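You operate a simulated robot arm through the tools that you are given. There is no shell and no other tool. Be economical: measure what you need, move in short steps, check, and stop when the job is done.

You are at the controls of a simulated robot arm. One attempt, no reset.

JOB
The steamer runs low: stop the steam, top it up and steam on.
Fine: open the yellow vent valve before filling, shut it again after; water past the blue mark, not to the brim; red steam valve wide open at the end.

It is judged by the outcome, as a careful person would: the job done as asked, and still so three seconds after it is handed in. It fails if anything else is knocked over, pushed out of place, dropped, spilled or broken.

ROBOT AND FRAMES
A 6-joint arm with a two-finger parallel gripper, fixed in place. Base frame: the origin is at the foot of the arm, x ahead of it, y to its left, z up. Units: cm, rad, N and s.
With the tool pointing down near the work surface it reaches from about 24 to 64 cm from the base axis. Its first joint turns from -1.152 to 1.152 rad. Payload 2.7 kg.
Tool frame: the origin (TCP) lies between the finger pads and is the grasp point; the fingertips stand 2.3 cm ahead of it; z points along the fingers, y is the line along which they close. The gripper opens to 9.4 cm. The fingers are 3.8 cm wide and 1 cm thick; the gripper's body (5.4 by 9.6 cm) begins 3.9 cm behind the TCP.
Orientation is that of the tool frame in the base frame, as a unit quaternion [w, x, y, z]. With the fingers straight down and closing along the base's y, the tool's x points along the base's -x, its y along +y and its z along -z.

CONTROLS
- The arm moves only by the tool drive_tool. Its argument "rows" is a list of rows, each a list of 3 entries, a list of its own where there are three numbers: the gripper command, from -1 (fully open) to 1 (shut), values between in proportion, then the shift along the tool's x, y, z in units of 50 mm (1.0 is 50 mm), then the turn, a rotation vector about the tool's x, y, z in units of 6 degrees (1.0 is 6 degrees). In form: [[hand, [x, y, z], [rx, ry, rz]], ...]. A call has 1 to 8 rows; each row shifts and turns the commanded pose from where the row before left it, along the tool's axes as they then stand. A call with a number of a shift or a turn outside -1 to 1 is refused whole. Rows are played at 5 a second. More than 5 cm and 0.15 rad between two rows, or a gripper value outside its range, and nothing of the call is played. Where a pose cannot be reached the arm comes as near as it can. A force on the tool above 90 N (or 10 N above the force at the start of the call, whichever is more), or a blocked arm, ends the call early, and 0.2 s more pass. Each finger travels about 4.5 cm/s and halts on what it meets, pressing with about 27 N; the grip force reading is that of the motor and also rises with nothing between the fingers. The clock runs only during rows and for 0.2 s after the last one: add rows that do not move to give the fingers time. It gives the time, the measured TCP pose, the force on the tool (base axes), the opening and the grip force at its end, in the units of the frame above (readings bear some noise).
- Cameras (640 x 400 px; columns grow to the right, rows downward): "scene" is fixed at [10.13, -43.93, 141.66]; the picture's right is [0.62, -0.78, 0.00], its down [-0.44, -0.35, -0.82] and it looks along [0.64, 0.51, -0.57] (base axes); focal length 357 px, centre (320, 200). "wrist" rides on the gripper at [-3.9, 0, -4.4] in the tool frame; the picture's right is [0.00, -1.00, 0.00], its down [0.97, 0.00, -0.24] and it looks along [0.24, 0.00, 0.97] (tool axes); focal length 218 px, centre (320, 200). There is no depth. A picture from a camera that has moved, and an enlarged one, comes with that camera's place and axes in the base frame and with its lens. The place of the scene camera against the robot may be out by one fixed shift of up to 2.5 cm in any direction.
- camera(camera): a new picture of that camera. No time passes.
- inspect(camera, box): a new picture of the part [left, top, right, bottom] of that camera's present view, enlarged. No time passes.
- sign_off(): hands the job in; it is judged then, once.

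Go step by step. Nothing tells you positions but the pictures and the camera data: compare them with the known pose of the tool, close in by small moves and look again before you grip or let go. The budget is 120 turns and 68 pictures, counting those below and the enlarged ones. Unless the task says otherwise, let go and move clear before handing in, and close with one line.

The tools are called after "Request:" by a JSON object that holds its "name" and its "arguments". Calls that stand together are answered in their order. drive_tool: Moves the arm, as the interface text tells. Its arguments: {"type":"object","properties":{"rows":{"type":"array","items":{"type":"array"}}},"required":["rows"]} The other tools are called the same way: camera (camera) takes a picture; inspect (camera, box) takes an enlarged picture of a part of a camera's view; sign_off () hands the job in.

At the start:

```text
clock: 0.0
eef_pos: [35.25, 4.06, 116.94]
tcp_rot: [0.0, 0.0, 1.0, 0.001]
contact_force: [0.0, 0.2, 0.3]
grip_width: 9.39
finger_force: 0.1
```

scene: 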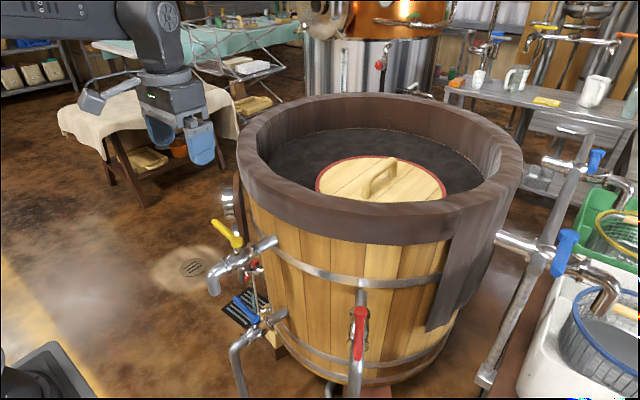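
wrist: 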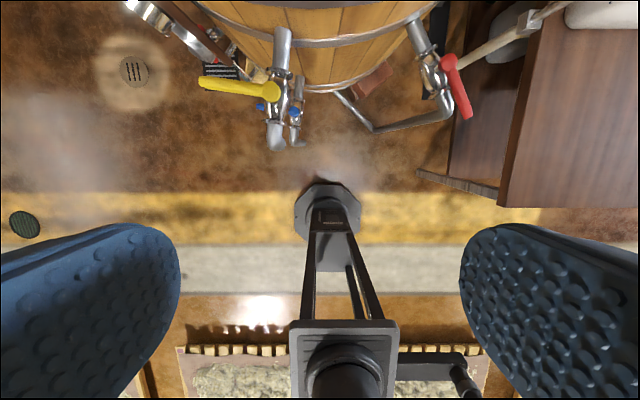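

I see a wooden steamer barrel with a yellow, a blue and a red valve on its side, and other blue taps on the right. I'll look closer before moving.

Request:
{"name": "inspect", "arguments": {"camera": "scene", "box": [190, 180, 400, 400]}}

Request:
{"name": "inspect", "arguments": {"camera": "wrist", "box": [180, 0, 500, 200]}}

Request:
{"name": "inspect", "arguments": {"camera": "scene", "box": [440, 100, 640, 400]}}

```text
1.82 times, centred on (295, 290) of scene
camera zoom: at [10.13, -43.93, 141.66], right [0.62, -0.78, 0.0], down [-0.44, -0.35, -0.82], along [0.64, 0.51, -0.57], focal length 649 px, centre (366, 36)
```

zoom: 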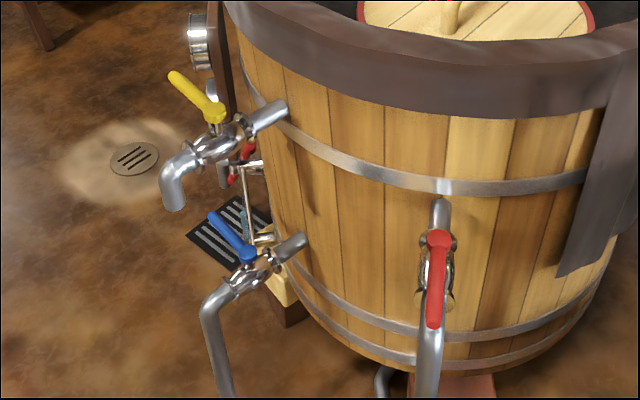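

```text
2.00 times, centred on (340, 100) of wrist
camera zoom: at [39.25, 4.13, 121.35], right [0.0, -1.0, 0.0], down [-0.97, 0.0, 0.24], along [-0.24, 0.0, -0.97], focal length 436 px, centre (280, 400)
```

zoom: 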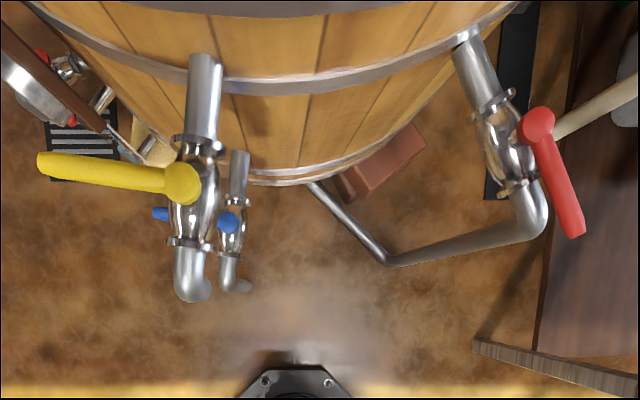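

```text
1.33 times, centred on (540, 250) of scene
camera zoom: at [10.13, -43.93, 141.66], right [0.62, -0.78, 0.0], down [-0.44, -0.35, -0.82], along [0.64, 0.51, -0.57], focal length 476 px, centre (27, 133)
```

zoom: 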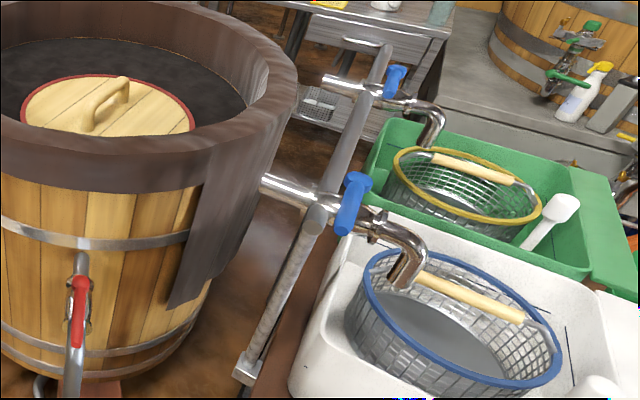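

The red handle lies along its pipe (open) with its hub near (54, -20, 77). Yellow lies across its pipe (closed) near (48, 13, 82), and a blue one sits below it, also closed. I'll tilt the wrist camera forward to see the barrel side and the gauge.

Request:
{"name": "drive_tool", "arguments": {"rows": [[-1, [0.3, 0, 0], [0, -1, 0]], [-1, [0.3, 0, 0], [0, -1, 0]], [-1, [0.3, 0.5, 0], [0, -1, 0]], [-1, [0.3, 0.5, 0], [0, -1, 0]], [-1, [0, 0.5, 0], [0, -1, 0]], [-1, [0, 0.5, 0], [0, -1, 0]], [-1, [0, 0, 0], [0, -1, 0]], [-1, [0, 0, 0], [0, 0, 0]]]}}

Request:
{"name": "camera", "arguments": {"camera": "wrist"}}

```text
clock: 1.8
eef_pos: [29.35, 14.25, 116.01]
tcp_rot: [0.36, 0.0, 0.933, 0.001]
contact_force: [-0.1, -0.4, 1.5]
grip_width: 9.37
finger_force: 0.1
```

```text
62 pictures are left
camera wrist: at [29.49, 14.27, 121.92], right [0.0, -1.0, 0.0], down [-0.88, 0.0, -0.47], along [0.47, 0.0, -0.88], focal length 218 px, centre (320, 200)
```

wrist: 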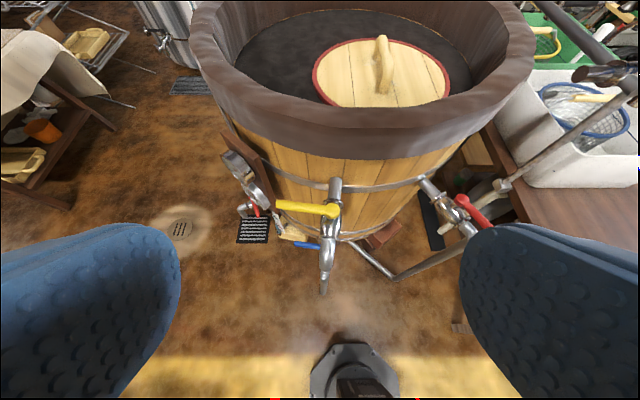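

The gauge and sight glass sit on the barrel's left side. I'll move left, go lower and tilt further to read them.

Request:
{"name": "drive_tool", "arguments": {"rows": [[-1, [0, 0.8, 0], [0, -1, 0]], [-1, [0, 0.8, 0], [0, -1, 0]], [-1, [0, 0.8, 0], [0, -1, 0]], [-1, [0.5, 0.8, 0], [0, 0, 0]], [-1, [0.8, 0, 0], [0, 0, 0]], [-1, [0.8, 0, 0], [0, 0, 0]], [-1, [0.8, 0, 0], [0, 0, 0]], [-1, [0, 0, 0], [0, 0, 0]]]}}

Request:
{"name": "camera", "arguments": {"camera": "wrist"}}

```text
clock: 3.6
eef_pos: [27.82, 27.27, 102.63]
tcp_rot: [0.5, 0.001, 0.866, 0.0]
contact_force: [-0.9, -0.8, -0.4]
grip_width: 9.42
finger_force: 0.2
out of reach, approached as far as the arm can: row 4, 5, 6, 7
```

```text
61 pictures are left
camera wrist: at [25.95, 27.32, 108.25], right [0.0, -1.0, 0.0], down [-0.69, 0.0, -0.72], along [0.72, 0.0, -0.69], focal length 218 px, centre (320, 200)
```

wrist: 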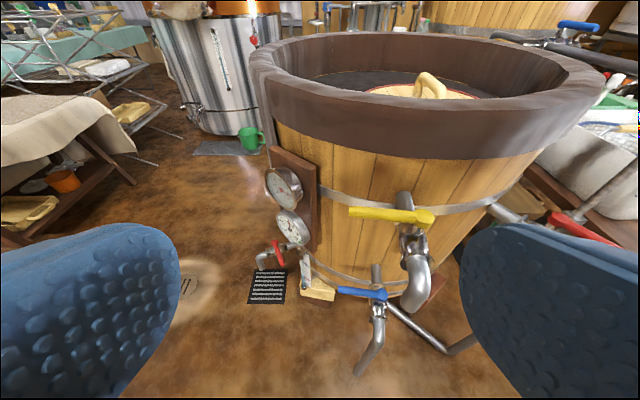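

Request:
{"name": "inspect", "arguments": {"camera": "wrist", "box": [240, 140, 480, 320]}}

Request:
{"name": "inspect", "arguments": {"camera": "wrist", "box": [245, 155, 325, 305]}}

```text
2.22 times, centred on (360, 230) of wrist
camera zoom: at [25.95, 27.32, 108.25], right [0.0, -1.0, 0.0], down [-0.69, 0.0, -0.72], along [0.72, 0.0, -0.69], focal length 485 px, centre (231, 133)
```

zoom: 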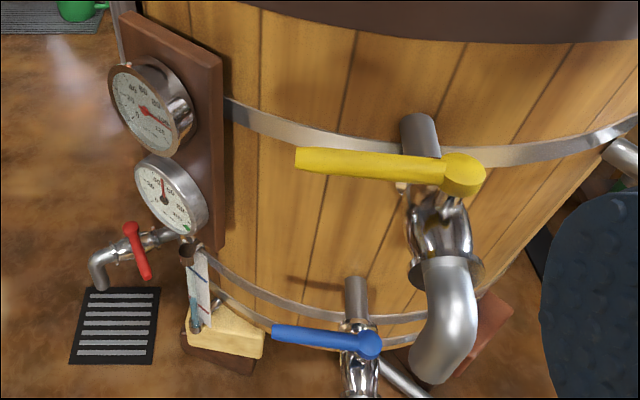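

```text
2.67 times, centred on (285, 230) of wrist
camera zoom: at [25.95, 27.32, 108.25], right [0.0, -1.0, 0.0], down [-0.69, 0.0, -0.72], along [0.72, 0.0, -0.69], focal length 582 px, centre (413, 120)
```

zoom: 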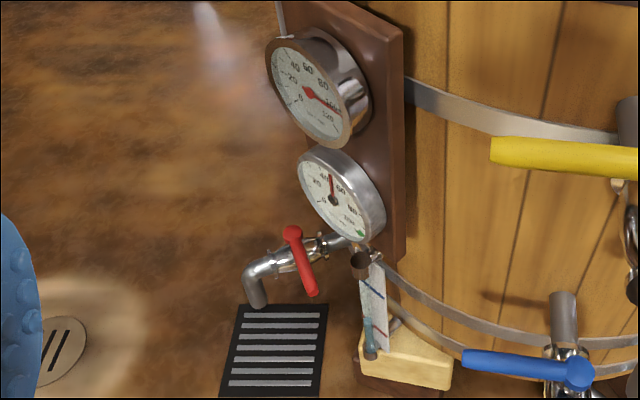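

I found the left-side sight glass: blue mark near the top, red mark low, level in between. There is also a small red drain cock, closed, which I'll leave alone. Next I'll swing to the right for a closer look at the red steam valve.

Request:
{"name": "drive_tool", "arguments": {"rows": [[-1, [-0.5, -0.8, 0], [0, 1, 0]], [-1, [-0.5, -0.8, 0], [0, 1, 0]], [-1, [-0.5, -1, 0], [0, 1, 0]], [-1, [-0.3, -1, 0], [0, 1, 0]], [-1, [-0.3, -1, 0], [0, 1, 0]], [-1, [-0.3, -1, 0], [0, 1, 0]], [-1, [0, -1, 0], [0, 1, 0]], [-1, [0, -1, 0], [0, 0, 0]]]}}

Request:
{"name": "camera", "arguments": {"camera": "wrist"}}

```text
refused: row 3 steps farther than a row can; nothing moved
```

```text
58 pictures are left
camera wrist: at [25.95, 27.32, 108.25], right [0.0, -1.0, 0.0], down [-0.69, 0.0, -0.72], along [0.72, 0.0, -0.69], focal length 218 px, centre (320, 200)
```

wrist: 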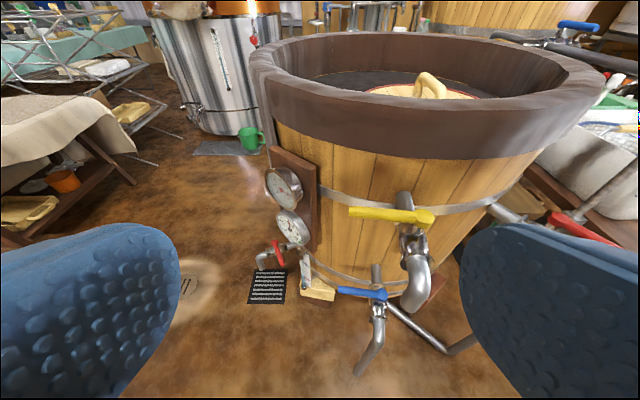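

One of my rows combined to more than 5 cm, so nothing moved. I'll send smaller steps.

Request:
{"name": "drive_tool", "arguments": {"rows": [[-1, [-0.5, -0.8, 0], [0, 1, 0]], [-1, [-0.5, -0.8, 0], [0, 1, 0]], [-1, [-0.4, -0.9, 0], [0, 1, 0]], [-1, [-0.3, -0.9, 0], [0, 1, 0]], [-1, [-0.3, -0.9, 0], [0, 1, 0]], [-1, [-0.3, -0.9, 0], [0, 1, 0]], [-1, [0, -0.95, 0], [0, 1, 0]], [-1, [0, -0.95, 0], [0, 0, 0]]]}}

Request:
{"name": "camera", "arguments": {"camera": "wrist"}}

```text
clock: 5.4
eef_pos: [35.27, -8.03, 110.97]
tcp_rot: [0.156, 0.001, 0.988, 0.0]
contact_force: [-0.7, -0.3, 0.3]
grip_width: 9.37
finger_force: 0.1
```

```text
57 pictures are left
camera wrist: at [37.65, -8.12, 116.46], right [0.0, -1.0, 0.0], down [-1.0, 0.0, -0.07], along [0.07, 0.0, -1.0], focal length 218 px, centre (320, 200)
```

wrist: 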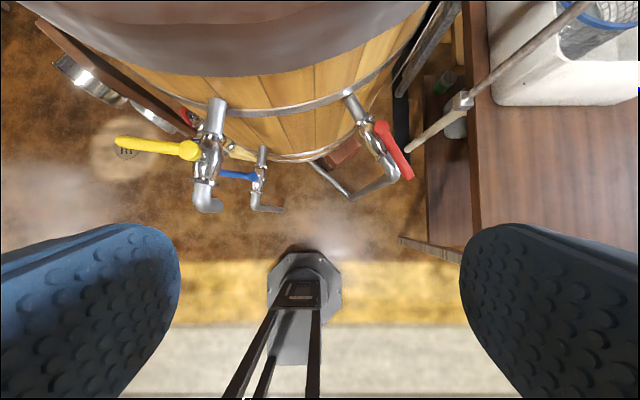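

Request:
{"name": "inspect", "arguments": {"camera": "wrist", "box": [300, 60, 480, 240]}}

Request:
{"name": "inspect", "arguments": {"camera": "scene", "box": [310, 260, 430, 400]}}

```text
2.22 times, centred on (390, 150) of wrist
camera zoom: at [37.65, -8.12, 116.46], right [0.0, -1.0, 0.0], down [-1.0, 0.0, -0.07], along [0.07, 0.0, -1.0], focal length 485 px, centre (164, 311)
```

zoom: 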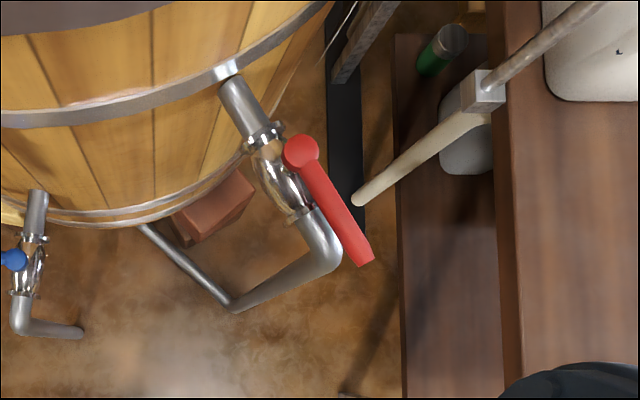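

```text
2.86 times, centred on (370, 330) of scene
camera zoom: at [10.13, -43.93, 141.66], right [0.62, -0.78, 0.0], down [-0.44, -0.35, -0.82], along [0.64, 0.51, -0.57], focal length 1020 px, centre (177, -171)
```

zoom: 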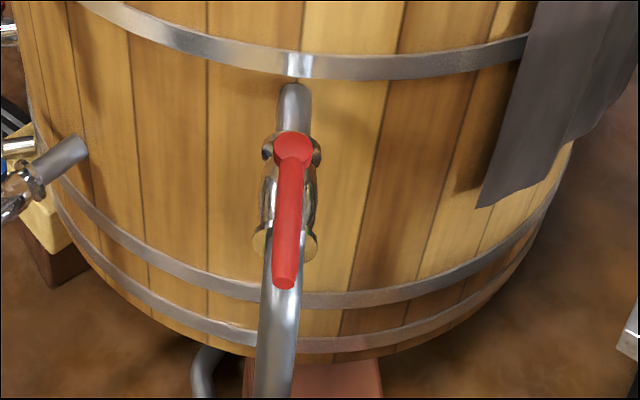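

The red handle sits at z≈76, about 7 cm above the pipe axis, with its tip near (45, -24.5). I'll level the tool and move it over the middle of the handle, staying high.

Request:
{"name": "drive_tool", "arguments": {"rows": [[-1, [0, 0, 0], [0, 1, 0]], [-1, [0, 0, 0], [0, 1, 0]], [-1, [0, 0, 0], [0, 1, 0]], [-1, [-0.6, -0.75, 0], [0, 0, 0]], [-1, [-0.6, -0.75, 0], [0, 0, 0]], [-1, [-0.6, -0.75, 0], [0, 0, 0]], [-1, [-0.6, -0.75, 0], [0, 0, 0]], [-1, [0, 0, 0.9], [0, 0, 0]]]}}

Request:
{"name": "drive_tool", "arguments": {"rows": [[-1, [0, 0, 0.8], [0, 0, -1]], [-1, [0, 0, 0.8], [0, 0, -1]], [-1, [0, 0, 0.6], [0, 0, -1]], [-1, [0, 0, 0], [0, 0, -1]], [-1, [0, 0, 0], [0, 0, -0.6]], [-1, [0, 0, 0], [0, 0, 0]]]}}

Request:
{"name": "camera", "arguments": {"camera": "wrist"}}

Request:
{"name": "camera", "arguments": {"camera": "scene"}}

```text
clock: 7.2
eef_pos: [47.2, -23.08, 106.09]
tcp_rot: [0.0, 0.001, 1.0, 0.0]
contact_force: [-0.2, -0.1, -0.5]
grip_width: 9.41
finger_force: 0.1
```

```text
clock: 8.6
eef_pos: [47.18, -23.1, 95.3]
tcp_rot: [0.0, -0.239, 0.971, 0.0]
contact_force: [0.1, -0.3, -0.2]
grip_width: 9.38
finger_force: 0.0
```

```text
54 pictures are left
camera wrist: at [50.83, -21.37, 99.76], right [0.46, -0.89, 0.0], down [-0.86, -0.45, 0.24], along [-0.21, -0.11, -0.97], focal length 218 px, centre (320, 200)
```

wrist: 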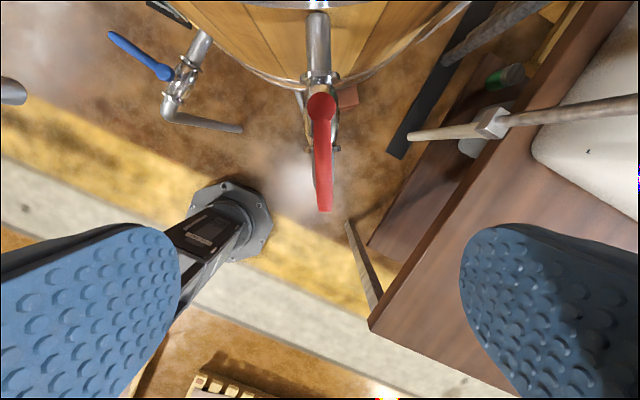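

```text
53 pictures are left
```

scene: 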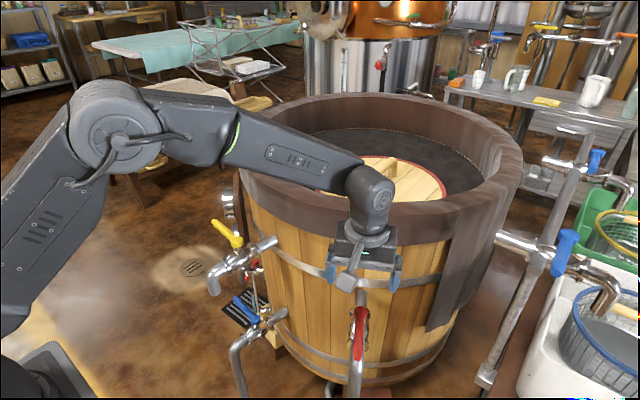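

The gripper is aligned with the red handle. I'll shut the fingers, lean the hand away from the barrel rim, and shift to the handle's outer right side so I can push it closed.

Request:
{"name": "drive_tool", "arguments": {"rows": [[1, [0, -0.62, 0], [0, -1, 0]], [1, [0, 0, 0], [0, -1, 0]], [1, [0, 0, 0], [0, -1, 0]], [1, [0, 0, 0], [0, -0.5, 0]], [1, [0.29, 0, 0.75], [0, 0, 0]], [1, [0.29, 0, 0.75], [0, 0, 0]], [1, [0, 0, 0], [0, 0, 0]]]}}

Request:
{"name": "camera", "arguments": {"camera": "wrist"}}

Request:
{"name": "inspect", "arguments": {"camera": "scene", "box": [260, 150, 480, 400]}}

```text
clock: 10.2
eef_pos: [48.61, -25.78, 87.25]
tcp_rot: [0.177, -0.233, 0.955, 0.043]
contact_force: [0.3, 0.2, -0.1]
grip_width: 0.0
finger_force: 27.3
```

```text
52 pictures are left
camera wrist: at [50.49, -24.85, 92.78], right [0.46, -0.89, 0.0], down [-0.88, -0.46, -0.12], along [0.11, 0.06, -0.99], focal length 218 px, centre (320, 200)
```

wrist: 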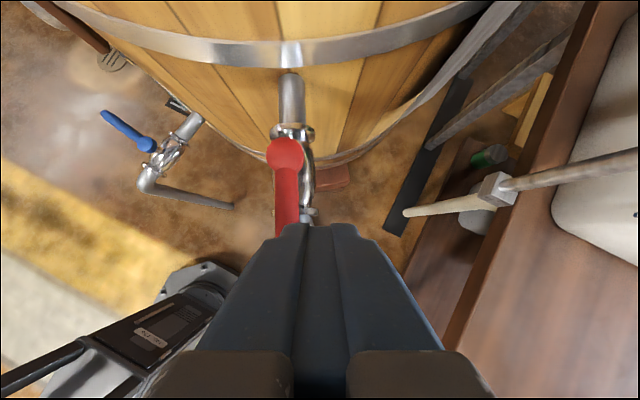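

```text
1.60 times, centred on (370, 275) of scene
camera zoom: at [10.13, -43.93, 141.66], right [0.62, -0.78, 0.0], down [-0.44, -0.35, -0.82], along [0.64, 0.51, -0.57], focal length 571 px, centre (240, 80)
```

zoom: 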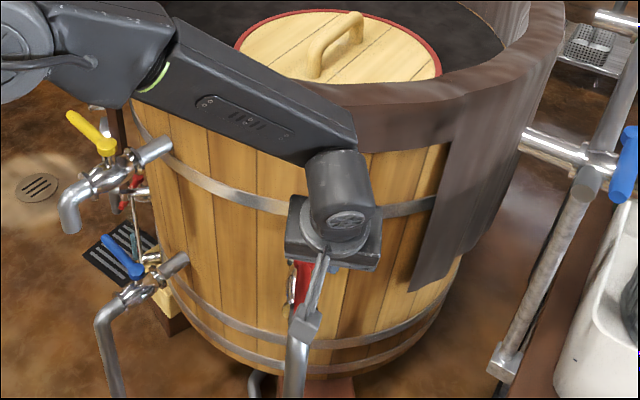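

The shut fingers are just to the right of the handle. I'll lower them beside it to handle height.

Request:
{"name": "drive_tool", "arguments": {"rows": [[1, [0.263, -0.06, 0.685], [0, 0, 0]], [1, [0.263, 0, 0.685], [0, 0, 0]], [1, [0.263, 0, 0.685], [0, 0, 0]], [1, [0, 0, 0], [0, 0, 0]]]}}

Request:
{"name": "camera", "arguments": {"camera": "wrist"}}

Request:
{"name": "inspect", "arguments": {"camera": "scene", "box": [260, 150, 480, 400]}}

```text
clock: 11.2
eef_pos: [48.59, -26.26, 76.19]
tcp_rot: [0.177, -0.235, 0.955, 0.044]
contact_force: [0.0, 0.4, -0.2]
grip_width: 0.0
finger_force: 27.4
```

```text
50 pictures are left
camera wrist: at [50.52, -25.28, 81.76], right [0.46, -0.89, 0.0], down [-0.88, -0.46, -0.12], along [0.11, 0.06, -0.99], focal length 218 px, centre (320, 200)
```

wrist: 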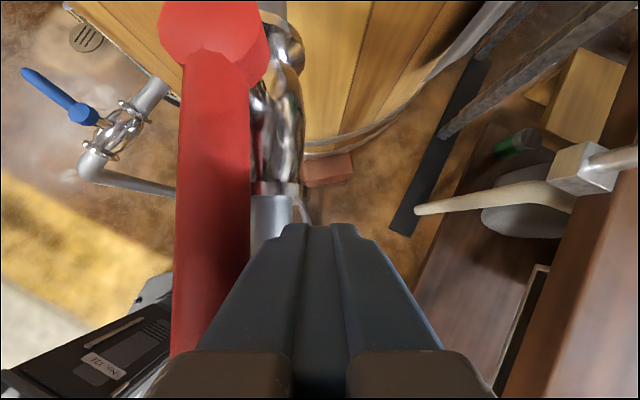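

```text
1.60 times, centred on (370, 275) of scene
camera zoom: at [10.13, -43.93, 141.66], right [0.62, -0.78, 0.0], down [-0.44, -0.35, -0.82], along [0.64, 0.51, -0.57], focal length 571 px, centre (240, 80)
```

zoom: 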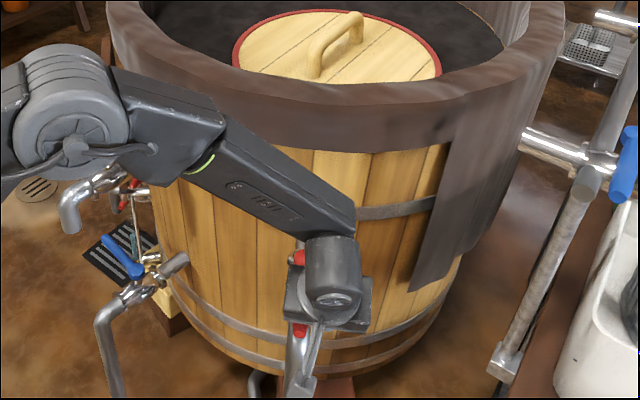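

The fingers are beside the handle, clear of the pipe. I'll drop slightly and sweep along the arc to close the red valve.

Request:
{"name": "drive_tool", "arguments": {"rows": [[1, [0.05, 0, 0.13], [0, 0, 0]], [1, [-0.04, 0.48, 0.015], [0, 0, 0]], [1, [0, 0.45, 0], [0, 0, 0]], [1, [-0.103, 0.39, 0.04], [0, 0, 0]], [1, [-0.181, 0.35, 0.07], [0, 0, 0]], [1, [-0.3, 0.27, 0.115], [0, 0, 0]], [1, [0, 0, 0], [0, 0, 0]]]}}

Request:
{"name": "camera", "arguments": {"camera": "wrist"}}

```text
clock: 12.8
eef_pos: [47.16, -16.06, 75.52]
tcp_rot: [0.177, -0.235, 0.955, 0.044]
contact_force: [-1.4, -1.7, -3.2]
grip_width: 0.01
finger_force: 26.4
```

```text
48 pictures are left
camera wrist: at [49.04, -15.13, 81.1], right [0.46, -0.89, 0.0], down [-0.88, -0.46, -0.12], along [0.11, 0.06, -0.99], focal length 218 px, centre (320, 200)
```

wrist: 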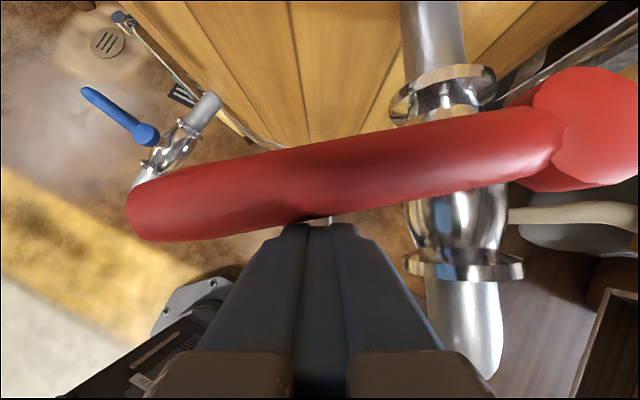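

The handle has turned about 80° with little force. I'll push on to the stop.

Request:
{"name": "drive_tool", "arguments": {"rows": [[1, [-0.2, 0.1, 0.08], [0, 0, 0]], [1, [-0.2, 0.1, 0.08], [0, 0, 0]], [1, [-0.15, 0, 0.06], [0, 0, 0]], [1, [0, 0, 0], [0, 0, 0]]]}}

Request:
{"name": "camera", "arguments": {"camera": "wrist"}}

```text
clock: 13.5
eef_pos: [47.91, -15.26, 75.39]
tcp_rot: [0.172, -0.227, 0.958, 0.042]
contact_force: [-6.5, -6.5, 0.8]
grip_width: 0.0
finger_force: 26.4
stopped in row 3: the force on the tool passed its limit (the readings are from after the stop); the commanded pose is now the measured one
```

```text
47 pictures are left
camera wrist: at [49.93, -14.24, 80.9], right [0.45, -0.89, 0.0], down [-0.89, -0.45, -0.11], along [0.1, 0.05, -0.99], focal length 218 px, centre (320, 200)
```

wrist: 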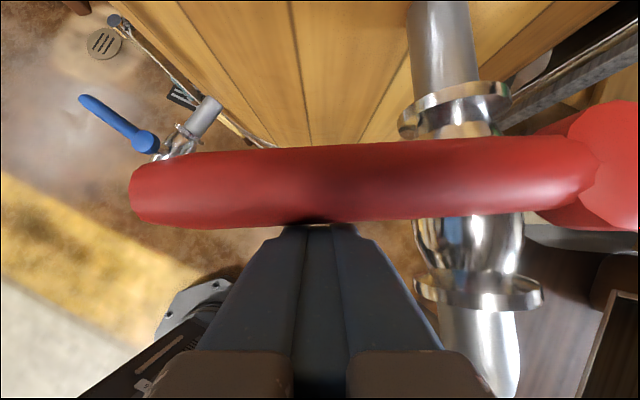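

The red handle now stands square across its pipe against the stop, so the steam is off. I'll back out, rise, and level the tool on the way to the yellow valve.

Request:
{"name": "drive_tool", "arguments": {"rows": [[1, [0.56, 0, -0.21], [0, 0, 0]], [1, [0.3, 0, -0.5], [0, 0, 0]], [1, [-0.3, 0, -0.85], [0, 0, 0]], [1, [-0.3, 0, -0.85], [0, 0, 0]], [1, [-0.3, 0, -0.85], [0, 0, 0]], [1, [-0.3, 0.3, -0.8], [0, 1, 0]], [1, [0, 0.8, 0], [0, 1, -0.3]], [1, [0, 0.8, 0], [0, 1, -0.3]]]}}

Request:
{"name": "drive_tool", "arguments": {"rows": [[0, [0, 0.8, 0], [0, 0.45, -0.9]], [0, [0, 0.8, 0], [0, 0, -1]], [0, [0, 0.8, 0], [0, 0, -1]], [0, [0, 0, 0], [0, 0, -1]], [0, [0, 0, 0], [0, 0, -1]], [0, [0, 0, 0], [0, 0, -1]], [0, [0, 0, 0], [0, 0, -1]], [0, [0, 0, 0], [0, 0, 0]]]}}

```text
clock: 15.3
eef_pos: [38.58, -9.01, 95.25]
tcp_rot: [0.019, -0.263, 0.964, 0.002]
contact_force: [-1.0, 0.4, -0.3]
grip_width: 0.02
finger_force: 27.0
```

```text
clock: 17.1
eef_pos: [31.71, 0.48, 95.01]
tcp_rot: [-0.004, -0.588, 0.809, -0.004]
contact_force: [0.2, 0.4, 1.2]
grip_width: 4.72
finger_force: 0.0
```

Request:
{"name": "drive_tool", "arguments": {"rows": [[0, [0, 0, 0], [0, 0, -1]], [0, [0, 0, 0], [0, 0, -1]], [0, [0, 0, 0], [0, 0, -1]], [0, [-0.9, 0, 0], [1, 0, 0]], [0, [-0.9, 0, 0], [1, 0, 0]], [0, [-0.9, 0, 0], [1, 0, 0]], [0, [-0.9, 0, 0], [1, 0, 0]], [0, [-0.3, 0, 0], [1, 0, 0]]]}}

Request:
{"name": "drive_tool", "arguments": {"rows": [[0, [0, 0, 0], [1, 0, 0]], [0, [0, 0, 0], [0, 0, 0]]]}}

Request:
{"name": "camera", "arguments": {"camera": "wrist"}}

Request:
{"name": "camera", "arguments": {"camera": "scene"}}

```text
clock: 18.9
eef_pos: [31.61, 20.08, 94.89]
tcp_rot: [0.179, -0.683, 0.684, -0.186]
contact_force: [-0.4, -0.4, -0.3]
grip_width: 4.71
finger_force: 0.0
```

```text
clock: 19.5
eef_pos: [31.81, 19.87, 94.78]
tcp_rot: [-0.215, 0.673, -0.672, 0.223]
contact_force: [-0.7, 0.9, 0.0]
grip_width: 4.71
finger_force: 0.1
```

```text
46 pictures are left
camera wrist: at [29.27, 23.91, 98.39], right [0.81, 0.0, 0.59], down [-0.14, -0.97, 0.2], along [0.57, -0.25, -0.78], focal length 218 px, centre (320, 200)
```

wrist: 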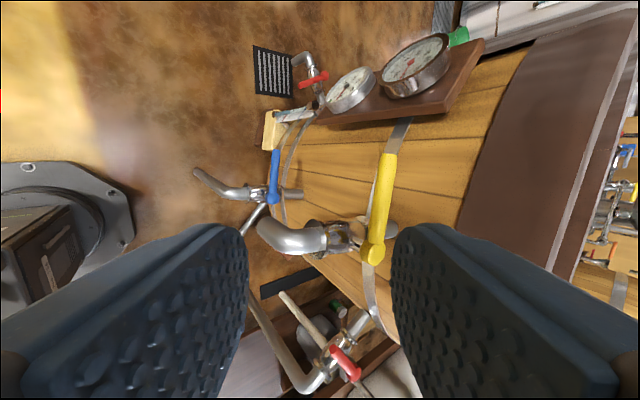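

```text
45 pictures are left
```

scene: 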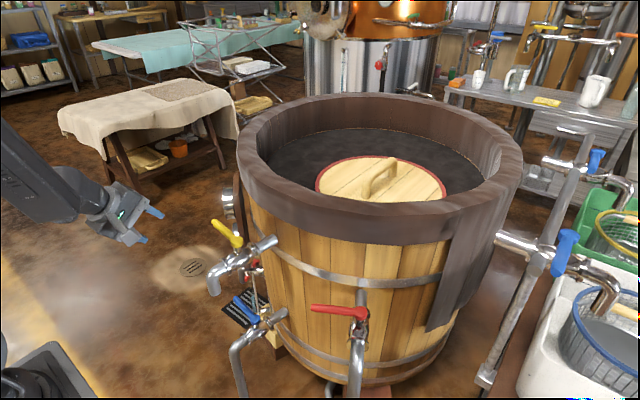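

The scene view confirms red is closed. The yellow handle runs along y from (47.5, 12) to (48, 23) at z≈84. I'll come in on a slant with the fingers straddling it near the tip.

Request:
{"name": "drive_tool", "arguments": {"rows": [[-0.3, [0, -0.665, 0], [0, 0, 0]], [-0.3, [0, -0.665, 0], [0, 0, 0]], [-0.3, [0, 0, 0.8], [0, 0, 0]], [-0.3, [0, 0, 0.8], [0, 0, 0]], [-0.3, [0, 0, 0.6], [0, 0, 0]], [-0.3, [0, 0, 0], [0, 0, 0]]]}}

Request:
{"name": "camera", "arguments": {"camera": "wrist"}}

```text
clock: 20.9
eef_pos: [43.63, 19.71, 89.68]
tcp_rot: [0.214, -0.673, 0.673, -0.221]
contact_force: [0.2, -0.2, 0.3]
grip_width: 6.11
finger_force: 0.0
```

```text
44 pictures are left
camera wrist: at [41.24, 23.76, 93.25], right [0.81, 0.0, 0.59], down [-0.14, -0.97, 0.2], along [0.57, -0.25, -0.78], focal length 218 px, centre (320, 200)
```

wrist: 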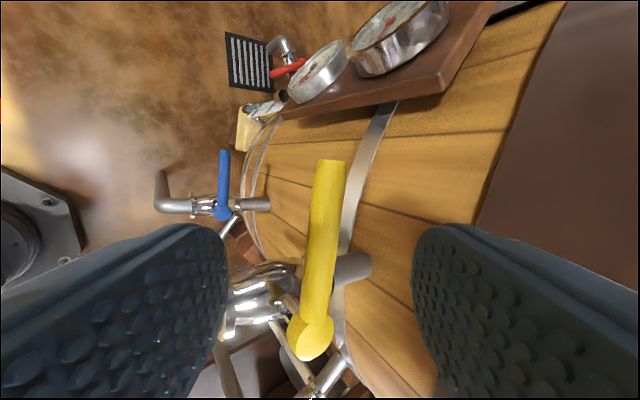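

Request:
{"name": "drive_tool", "arguments": {"rows": [[-0.3, [0, 0, 0.72], [0, 0, 0]], [-0.3, [0, 0, 0.72], [0, 0, 0]], [-0.3, [0, 0, 0], [0, 0, 0]]]}}

Request:
{"name": "camera", "arguments": {"camera": "wrist"}}

Request:
{"name": "inspect", "arguments": {"camera": "scene", "box": [120, 140, 340, 320]}}

```text
clock: 21.7
eef_pos: [48.11, 19.84, 83.91]
tcp_rot: [-0.214, 0.673, -0.672, 0.222]
contact_force: [0.2, -0.1, -0.1]
grip_width: 6.1
finger_force: 0.1
```

```text
43 pictures are left
camera wrist: at [45.57, 23.8, 87.52], right [0.81, 0.0, 0.59], down [-0.14, -0.97, 0.2], along [0.57, -0.25, -0.78], focal length 218 px, centre (320, 200)
```

wrist: 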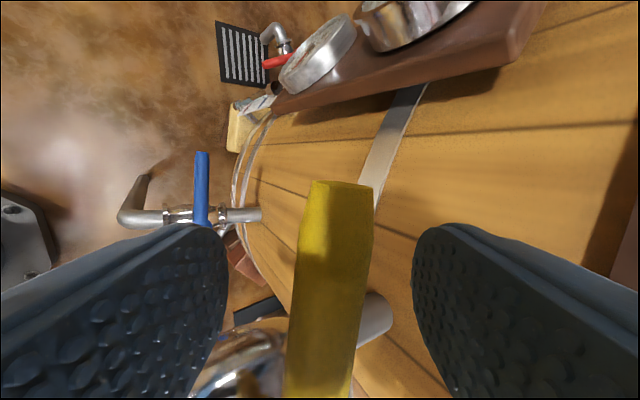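

```text
2.22 times, centred on (230, 230) of scene
camera zoom: at [10.13, -43.93, 141.66], right [0.62, -0.78, 0.0], down [-0.44, -0.35, -0.82], along [0.64, 0.51, -0.57], focal length 793 px, centre (520, 133)
```

zoom: 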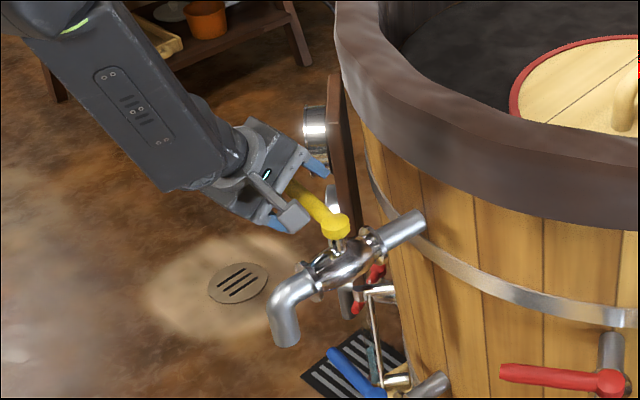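

The fingers straddle the yellow handle well. I'll narrow the grip and draw the handle outward along its arc, turning the tool partly with it.

Request:
{"name": "drive_tool", "arguments": {"rows": [[0.15, [0, 0, 0.14], [0, 0, 0]], [0.15, [0, 0.194, -0.141], [0, 0, 0]], [0.15, [0.066, 0.222, -0.161], [0, -0.588, -0.81]], [0.15, [0.084, 0.219, -0.159], [0, -0.588, -0.81]], [0.15, [0.104, 0.212, -0.154], [0, -0.588, -0.81]], [0.15, [0.122, 0.206, -0.149], [0, -0.588, -0.81]], [0.15, [0.14, 0.199, -0.145], [0, -0.588, -0.81]], [0.15, [0.156, 0.191, -0.139], [0, -0.588, -0.81]]]}}

Request:
{"name": "camera", "arguments": {"camera": "wrist"}}

Request:
{"name": "inspect", "arguments": {"camera": "scene", "box": [120, 140, 340, 320]}}

```text
clock: 23.5
eef_pos: [39.9, 28.07, 88.54]
tcp_rot: [-0.236, 0.847, -0.444, 0.17]
contact_force: [0.0, -0.1, 0.4]
grip_width: 4.01
finger_force: 0.0
out of reach, approached as far as the arm can: row 5, 6, 7, 8
```

```text
41 pictures are left
camera wrist: at [35.7, 30.22, 92.05], right [0.67, 0.49, 0.55], down [0.41, -0.87, 0.27], along [0.61, 0.04, -0.79], focal length 218 px, centre (320, 200)
```

wrist: 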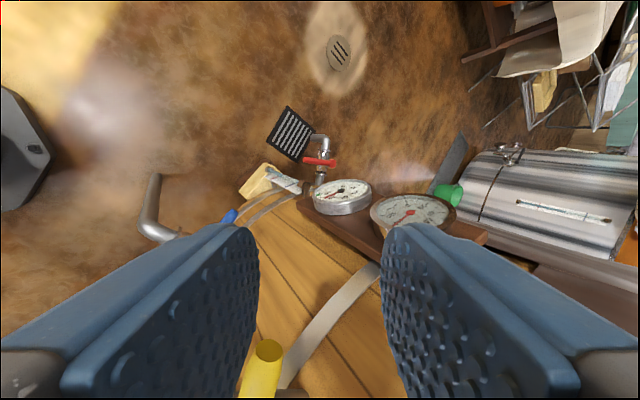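

```text
2.22 times, centred on (230, 230) of scene
camera zoom: at [10.13, -43.93, 141.66], right [0.62, -0.78, 0.0], down [-0.44, -0.35, -0.82], along [0.64, 0.51, -0.57], focal length 793 px, centre (520, 133)
```

zoom: 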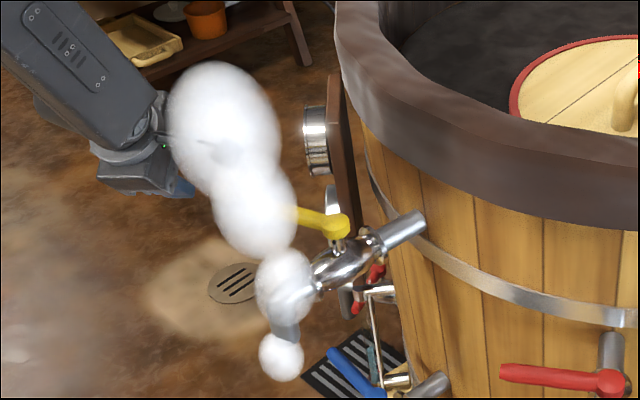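

The wrist hit its limit and slipped off, but the yellow handle moved part of the way and steam is venting. I'll back off, undo the twist and look again.

Request:
{"name": "drive_tool", "arguments": {"rows": [[0.15, [0, 0, -0.5], [0, 0, 0]], [1, [0, 0, -0.5], [0, 0.588, 0.81]], [1, [0, 0, 0], [0, 0.588, 0.81]], [1, [0, 0, 0], [0, 0.588, 0.81]], [1, [0, 0, 0], [0, 0.588, 0.81]], [1, [0, 0, 0], [0, 0.588, 0.81]], [1, [0, 0, 0], [0, 0.588, 0.81]], [1, [0, 0, 0], [0, 0, 0]]]}}

Request:
{"name": "camera", "arguments": {"camera": "wrist"}}

Request:
{"name": "inspect", "arguments": {"camera": "scene", "box": [120, 140, 340, 320]}}

```text
clock: 25.3
eef_pos: [37.42, 26.74, 92.78]
tcp_rot: [0.186, -0.663, 0.679, -0.255]
contact_force: [0.0, -0.2, 0.4]
grip_width: 0.03
finger_force: 27.1
```

```text
39 pictures are left
camera wrist: at [35.17, 31.09, 96.02], right [0.8, 0.01, 0.59], down [-0.19, -0.94, 0.27], along [0.56, -0.34, -0.76], focal length 218 px, centre (320, 200)
```

wrist: 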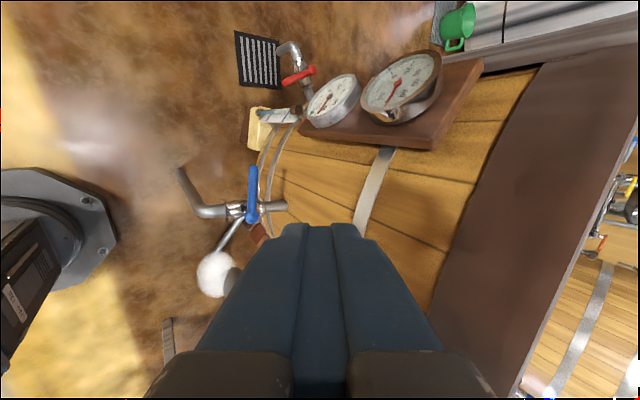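

```text
2.22 times, centred on (230, 230) of scene
camera zoom: at [10.13, -43.93, 141.66], right [0.62, -0.78, 0.0], down [-0.44, -0.35, -0.82], along [0.64, 0.51, -0.57], focal length 793 px, centre (520, 133)
```

zoom: 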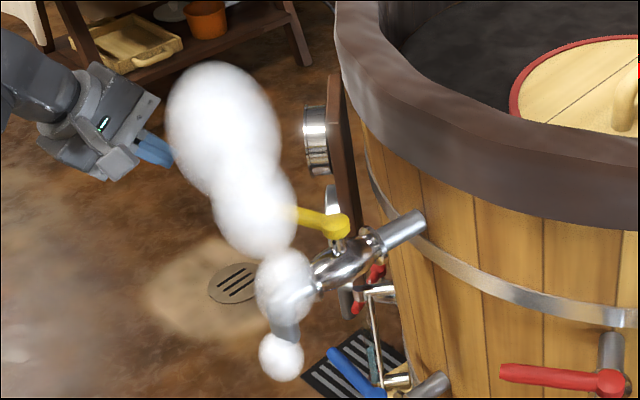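

The valve has turned only about 15–20°. I'll reorient to the attitude that worked on red (untwisted, leaning back) and push with shut fingers from the barrel side.

Request:
{"name": "drive_tool", "arguments": {"rows": [[1, [0, 0, 0], [-1, 0, 0]], [1, [0, 0, 0], [-1, 0, 0]], [1, [0, 0, 0], [-1, 0, 0]], [1, [0, 0, 0], [-1, 0, 0]], [1, [0, 0, 0], [-1, 0, 0]], [1, [0, 0, 0], [-1, 0, 0]], [1, [0, 0, 0], [0, 0, 1]], [1, [0, 0, 0], [0, 0, 1]]]}}

Request:
{"name": "drive_tool", "arguments": {"rows": [[1, [0, 0, 0], [0, 0, 1]], [1, [0, 0, 0], [0, 0, 1]], [1, [0, 0, 0], [0, 0, 1]], [1, [0, 0, 0], [0, 0, 1]], [1, [0, 0, 0], [0, 0, 1]], [1, [0, 0, 0], [0, 0, 1]], [1, [0, 0, 0], [0, 0, 1]], [1, [0, 0, 0], [0, 0, 1]]]}}

Request:
{"name": "drive_tool", "arguments": {"rows": [[1, [0, 0, 0], [0, 0, 1]], [1, [0, 0, 0], [0, 0, 1]], [1, [0, 0, 0], [0, 0, 1]], [1, [0, 0, 0], [0, 0, 1]], [1, [0, 0, 0], [0, 0, 1]], [1, [0, 0, 0], [0, 0, 0]]]}}

```text
clock: 27.1
eef_pos: [37.39, 26.87, 92.75]
tcp_rot: [-0.023, -0.608, 0.793, -0.036]
contact_force: [-0.4, 0.7, 0.5]
grip_width: 0.0
finger_force: 27.2
```

```text
clock: 28.9
eef_pos: [37.56, 26.8, 92.81]
tcp_rot: [-0.007, -0.233, 0.972, -0.042]
contact_force: [-0.1, 0.1, 0.6]
grip_width: 0.03
finger_force: 27.4
```

```text
clock: 30.3
eef_pos: [37.34, 26.75, 92.89]
tcp_rot: [0.005, 0.026, 0.999, -0.043]
contact_force: [-0.1, 0.5, -0.6]
grip_width: 0.0
finger_force: 26.8
```

Request:
{"name": "drive_tool", "arguments": {"rows": [[1, [0, 0, 0], [-0.8, 0, -0.5]], [1, [0, 0, 0], [0, -1, 0]], [1, [0, 0, 0], [0, -1, 0]], [1, [0, 0, 0], [0, -1, 0]], [1, [0, 0, 0], [0, -1, 0]], [1, [-0.2, -0.4, -0.4], [0, -0.2, 0]], [1, [0, 0, 0], [0, 0, 0]]]}}

Request:
{"name": "camera", "arguments": {"camera": "wrist"}}

```text
clock: 31.9
eef_pos: [37.43, 24.74, 94.97]
tcp_rot: [0.222, -0.001, 0.975, -0.001]
contact_force: [0.8, -0.2, -0.6]
grip_width: 0.0
finger_force: 27.1
```

```text
37 pictures are left
camera wrist: at [39.25, 24.73, 100.69], right [0.0, -1.0, 0.0], down [-0.98, 0.0, -0.2], along [0.2, 0.0, -0.98], focal length 218 px, centre (320, 200)
```

wrist: 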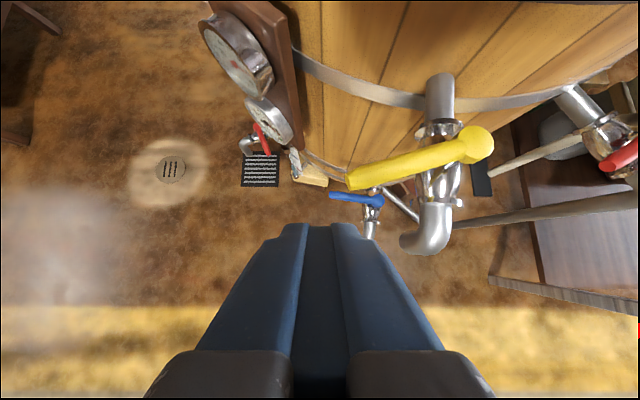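

Steam is no longer puffing out, and the handle is about 17° off closed. I'll move above the gap between the handle and the barrel, then check.

Request:
{"name": "drive_tool", "arguments": {"rows": [[1, [-0.7, -0.375, 0.327], [0, 0, 0]], [1, [-0.7, -0.375, 0.327], [0, 0, 0]], [1, [-0.7, -0.375, 0.327], [0, 0, 0]], [1, [0.21, 0, 0.45], [0, 0, 0]], [1, [0, 0, 0], [0, 0, 0]]]}}

Request:
{"name": "camera", "arguments": {"camera": "wrist"}}

Request:
{"name": "inspect", "arguments": {"camera": "scene", "box": [120, 100, 400, 320]}}

```text
clock: 33.1
eef_pos: [49.12, 19.06, 92.5]
tcp_rot: [0.223, -0.001, 0.975, -0.001]
contact_force: [0.4, -0.7, 0.1]
grip_width: 0.0
finger_force: 26.7
```

```text
36 pictures are left
camera wrist: at [50.86, 19.15, 98.27], right [0.0, -1.0, 0.0], down [-0.98, 0.0, -0.2], along [0.2, 0.0, -0.98], focal length 218 px, centre (320, 200)
```

wrist: 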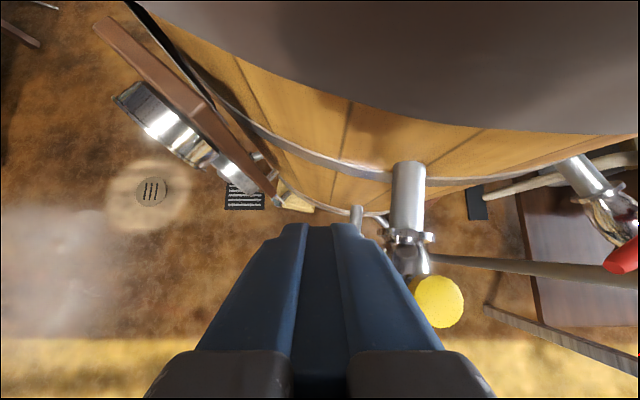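

```text
1.82 times, centred on (260, 210) of scene
camera zoom: at [10.13, -43.93, 141.66], right [0.62, -0.78, 0.0], down [-0.44, -0.35, -0.82], along [0.64, 0.51, -0.57], focal length 649 px, centre (429, 182)
```

zoom: 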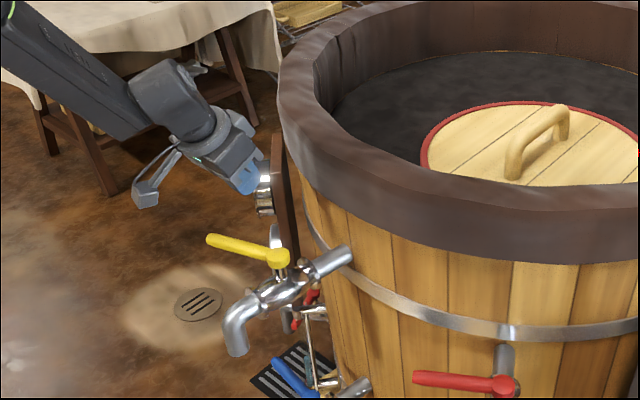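

Request:
{"name": "drive_tool", "arguments": {"rows": [[1, [0.347, 0, 0.743], [0, 0, 0]], [1, [0.347, 0, 0.743], [0, 0, 0]], [1, [0, 0, 0], [0, 0, 0]]]}}

Request:
{"name": "inspect", "arguments": {"camera": "scene", "box": [170, 160, 310, 270]}}

```text
clock: 33.9
eef_pos: [49.35, 19.22, 84.55]
tcp_rot: [0.222, -0.001, 0.975, 0.0]
contact_force: [-0.5, 0.4, 0.4]
grip_width: 0.0
finger_force: 27.0
```

```text
3.64 times, centred on (240, 215) of scene
camera zoom: at [10.13, -43.93, 141.66], right [0.62, -0.78, 0.0], down [-0.44, -0.35, -0.82], along [0.64, 0.51, -0.57], focal length 1298 px, centre (611, 146)
```

zoom: 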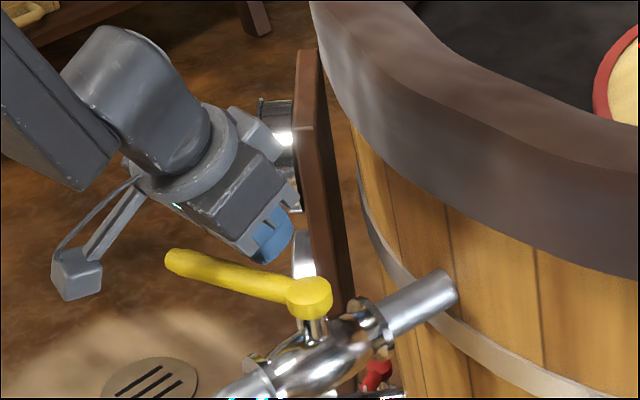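

Request:
{"name": "drive_tool", "arguments": {"rows": [[1, [0.076, 0, 0.163], [0, 0, 0]], [1, [0.292, -0.036, -0.136], [0, 0, 0]], [1, [0.292, -0.036, -0.136], [0, 0, 0]], [1, [0.254, -0.066, -0.118], [0, 0, 0]], [1, [0.254, -0.066, -0.118], [0, 0, 0]], [1, [0.232, -0.214, -0.108], [0, 0, 0]], [1, [0, 0, 0], [0, 0, 0]]]}}

Request:
{"name": "camera", "arguments": {"camera": "wrist"}}

```text
clock: 35.5
eef_pos: [42.02, 17.02, 83.51]
tcp_rot: [0.222, 0.0, 0.975, -0.001]
contact_force: [1.1, 2.1, 1.4]
grip_width: 0.01
finger_force: 27.2
```

```text
33 pictures are left
camera wrist: at [43.71, 17.05, 89.19], right [0.0, -1.0, 0.0], down [-0.98, 0.0, -0.2], along [0.2, 0.0, -0.98], focal length 218 px, centre (320, 200)
```

wrist: 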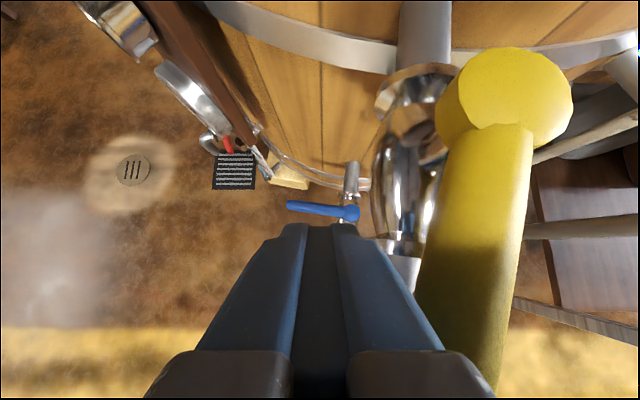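

Working well, the handle is at about 75°. I'll push on to the stop.

Request:
{"name": "drive_tool", "arguments": {"rows": [[1, [0.15, -0.25, -0.07], [0, 0, 0]], [1, [0.05, -0.25, -0.02], [0, 0, 0]], [1, [0, -0.22, 0], [0, 0, 0]], [1, [0, -0.2, 0], [0, 0, 0]], [1, [0, -0.2, 0], [0, 0, 0]]]}}

Request:
{"name": "camera", "arguments": {"camera": "wrist"}}

```text
clock: 36.2
eef_pos: [40.99, 15.57, 83.46]
tcp_rot: [0.223, -0.011, 0.975, 0.005]
contact_force: [8.0, 24.6, -12.7]
grip_width: 0.0
finger_force: 27.1
stopped in row 3: the force on the tool passed its limit (the readings are from after the stop); the commanded pose is now the measured one
```

```text
32 pictures are left
camera wrist: at [42.7, 15.53, 89.24], right [0.02, -1.0, -0.01], down [-0.98, -0.02, -0.21], along [0.21, 0.01, -0.98], focal length 218 px, centre (320, 200)
```

wrist: 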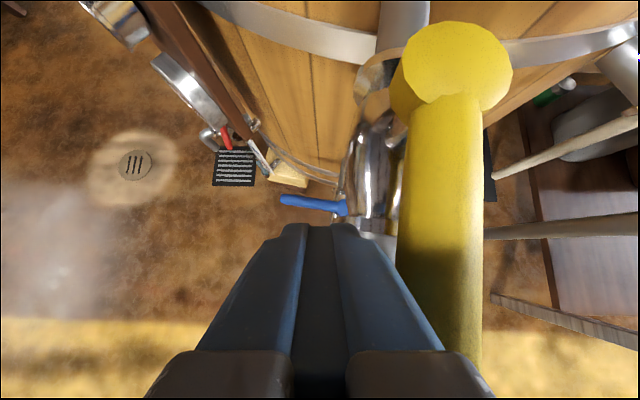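

Yellow is fully open, in line with its pipe and on its stop. Next is the blue fill valve, hub about (49, 12, 54). I'll swing clear to +y, lean back further and descend.

Request:
{"name": "drive_tool", "arguments": {"rows": [[1, [0.2, 0.8, -0.1], [0, 0, 0]], [1, [0.2, 0.8, -0.1], [0, 0, 0]], [1, [0, 0.4, 0], [0, -0.9, 0]], [1, [0, 0, 0], [0, -0.85, 0]], [1, [0.53, 0, 0.73], [0, 0, 0]], [1, [0.53, 0, 0.73], [0, 0, 0]], [1, [0.53, 0, 0.73], [0, 0, 0]], [1, [0, 0, 0], [0, 0, 0]]]}}

Request:
{"name": "camera", "arguments": {"camera": "wrist"}}

Request:
{"name": "camera", "arguments": {"camera": "scene"}}

```text
clock: 38.0
eef_pos: [39.85, 26.37, 70.58]
tcp_rot: [0.309, -0.01, 0.951, -0.001]
contact_force: [-0.4, -0.3, 0.6]
grip_width: 0.0
finger_force: 27.3
out of reach, approached as far as the arm can: row 7
```

```text
31 pictures are left
camera wrist: at [40.6, 26.52, 76.46], right [0.02, -1.0, 0.01], down [-0.93, -0.02, -0.38], along [0.38, 0.0, -0.93], focal length 218 px, centre (320, 200)
```

wrist: 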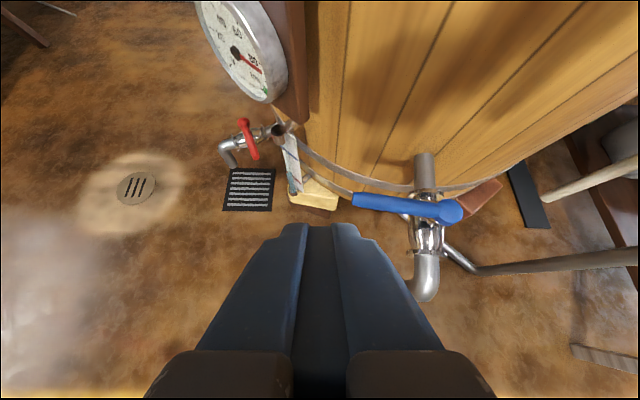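

```text
30 pictures are left
```

scene: 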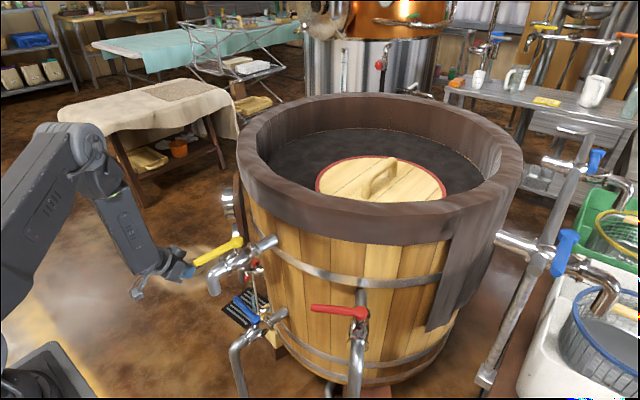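

The low reach is limited with that much lean. I'll stand the tool up more and lean the hand toward +y, so the forearm clears the yellow handle, then try again.

Request:
{"name": "drive_tool", "arguments": {"rows": [[1, [0, 0, -0.4], [0, 1, 0]], [1, [0, 0, 0], [0, 1, 0]], [1, [0, 0, 0], [0, 1, 0]], [1, [0, 0, 0], [1, 0, 0]], [1, [0, 0, 0], [1, 0, 0]], [1, [0, 0, 0], [1, 0, 0]], [1, [0, 0, 0], [1, 0, 0]], [1, [0, 0, 0], [0, 0, 0]]]}}

```text
clock: 39.8
eef_pos: [38.4, 26.17, 72.13]
tcp_rot: [0.157, 0.025, 0.966, -0.202]
contact_force: [-0.4, -0.8, -0.3]
grip_width: 0.0
finger_force: 27.1
```

Request:
{"name": "drive_tool", "arguments": {"rows": [[1, [-0.483, 0.104, 0.593], [0, 0, 0]], [1, [-0.483, 0.104, 0.593], [0, 0, 0]], [1, [-0.483, 0.104, 0.593], [0, 0, 0]], [1, [0, 0, 0], [0, 0, 0]]]}}

Request:
{"name": "camera", "arguments": {"camera": "wrist"}}

Request:
{"name": "camera", "arguments": {"camera": "scene"}}

```text
clock: 40.8
eef_pos: [48.07, 24.33, 66.26]
tcp_rot: [0.157, 0.025, 0.966, -0.202]
contact_force: [0.6, -0.1, 0.0]
grip_width: 0.0
finger_force: 26.9
```

```text
29 pictures are left
camera wrist: at [50.72, 26.17, 71.31], right [-0.11, -0.92, 0.38], down [-0.99, 0.08, -0.09], along [0.06, -0.39, -0.92], focal length 218 px, centre (320, 200)
```

wrist: 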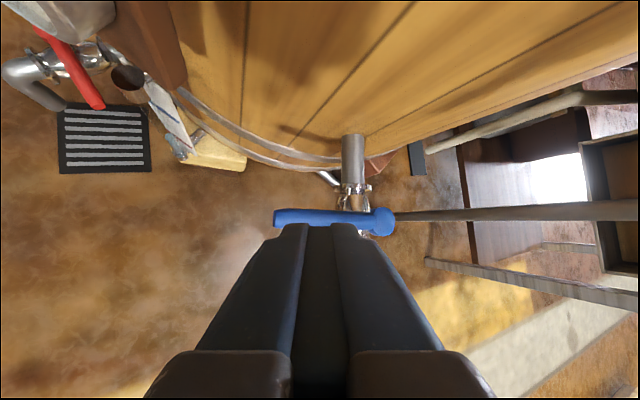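

```text
28 pictures are left
```

scene: 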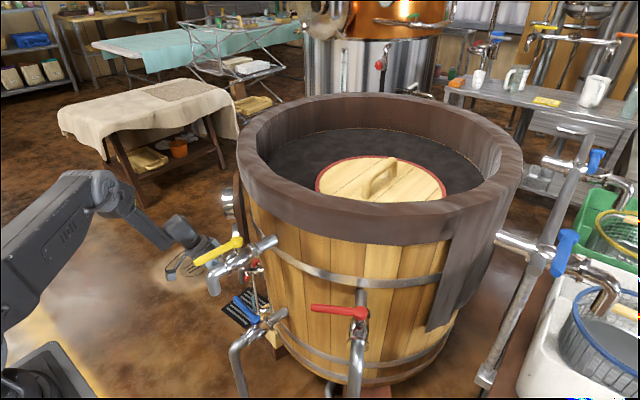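

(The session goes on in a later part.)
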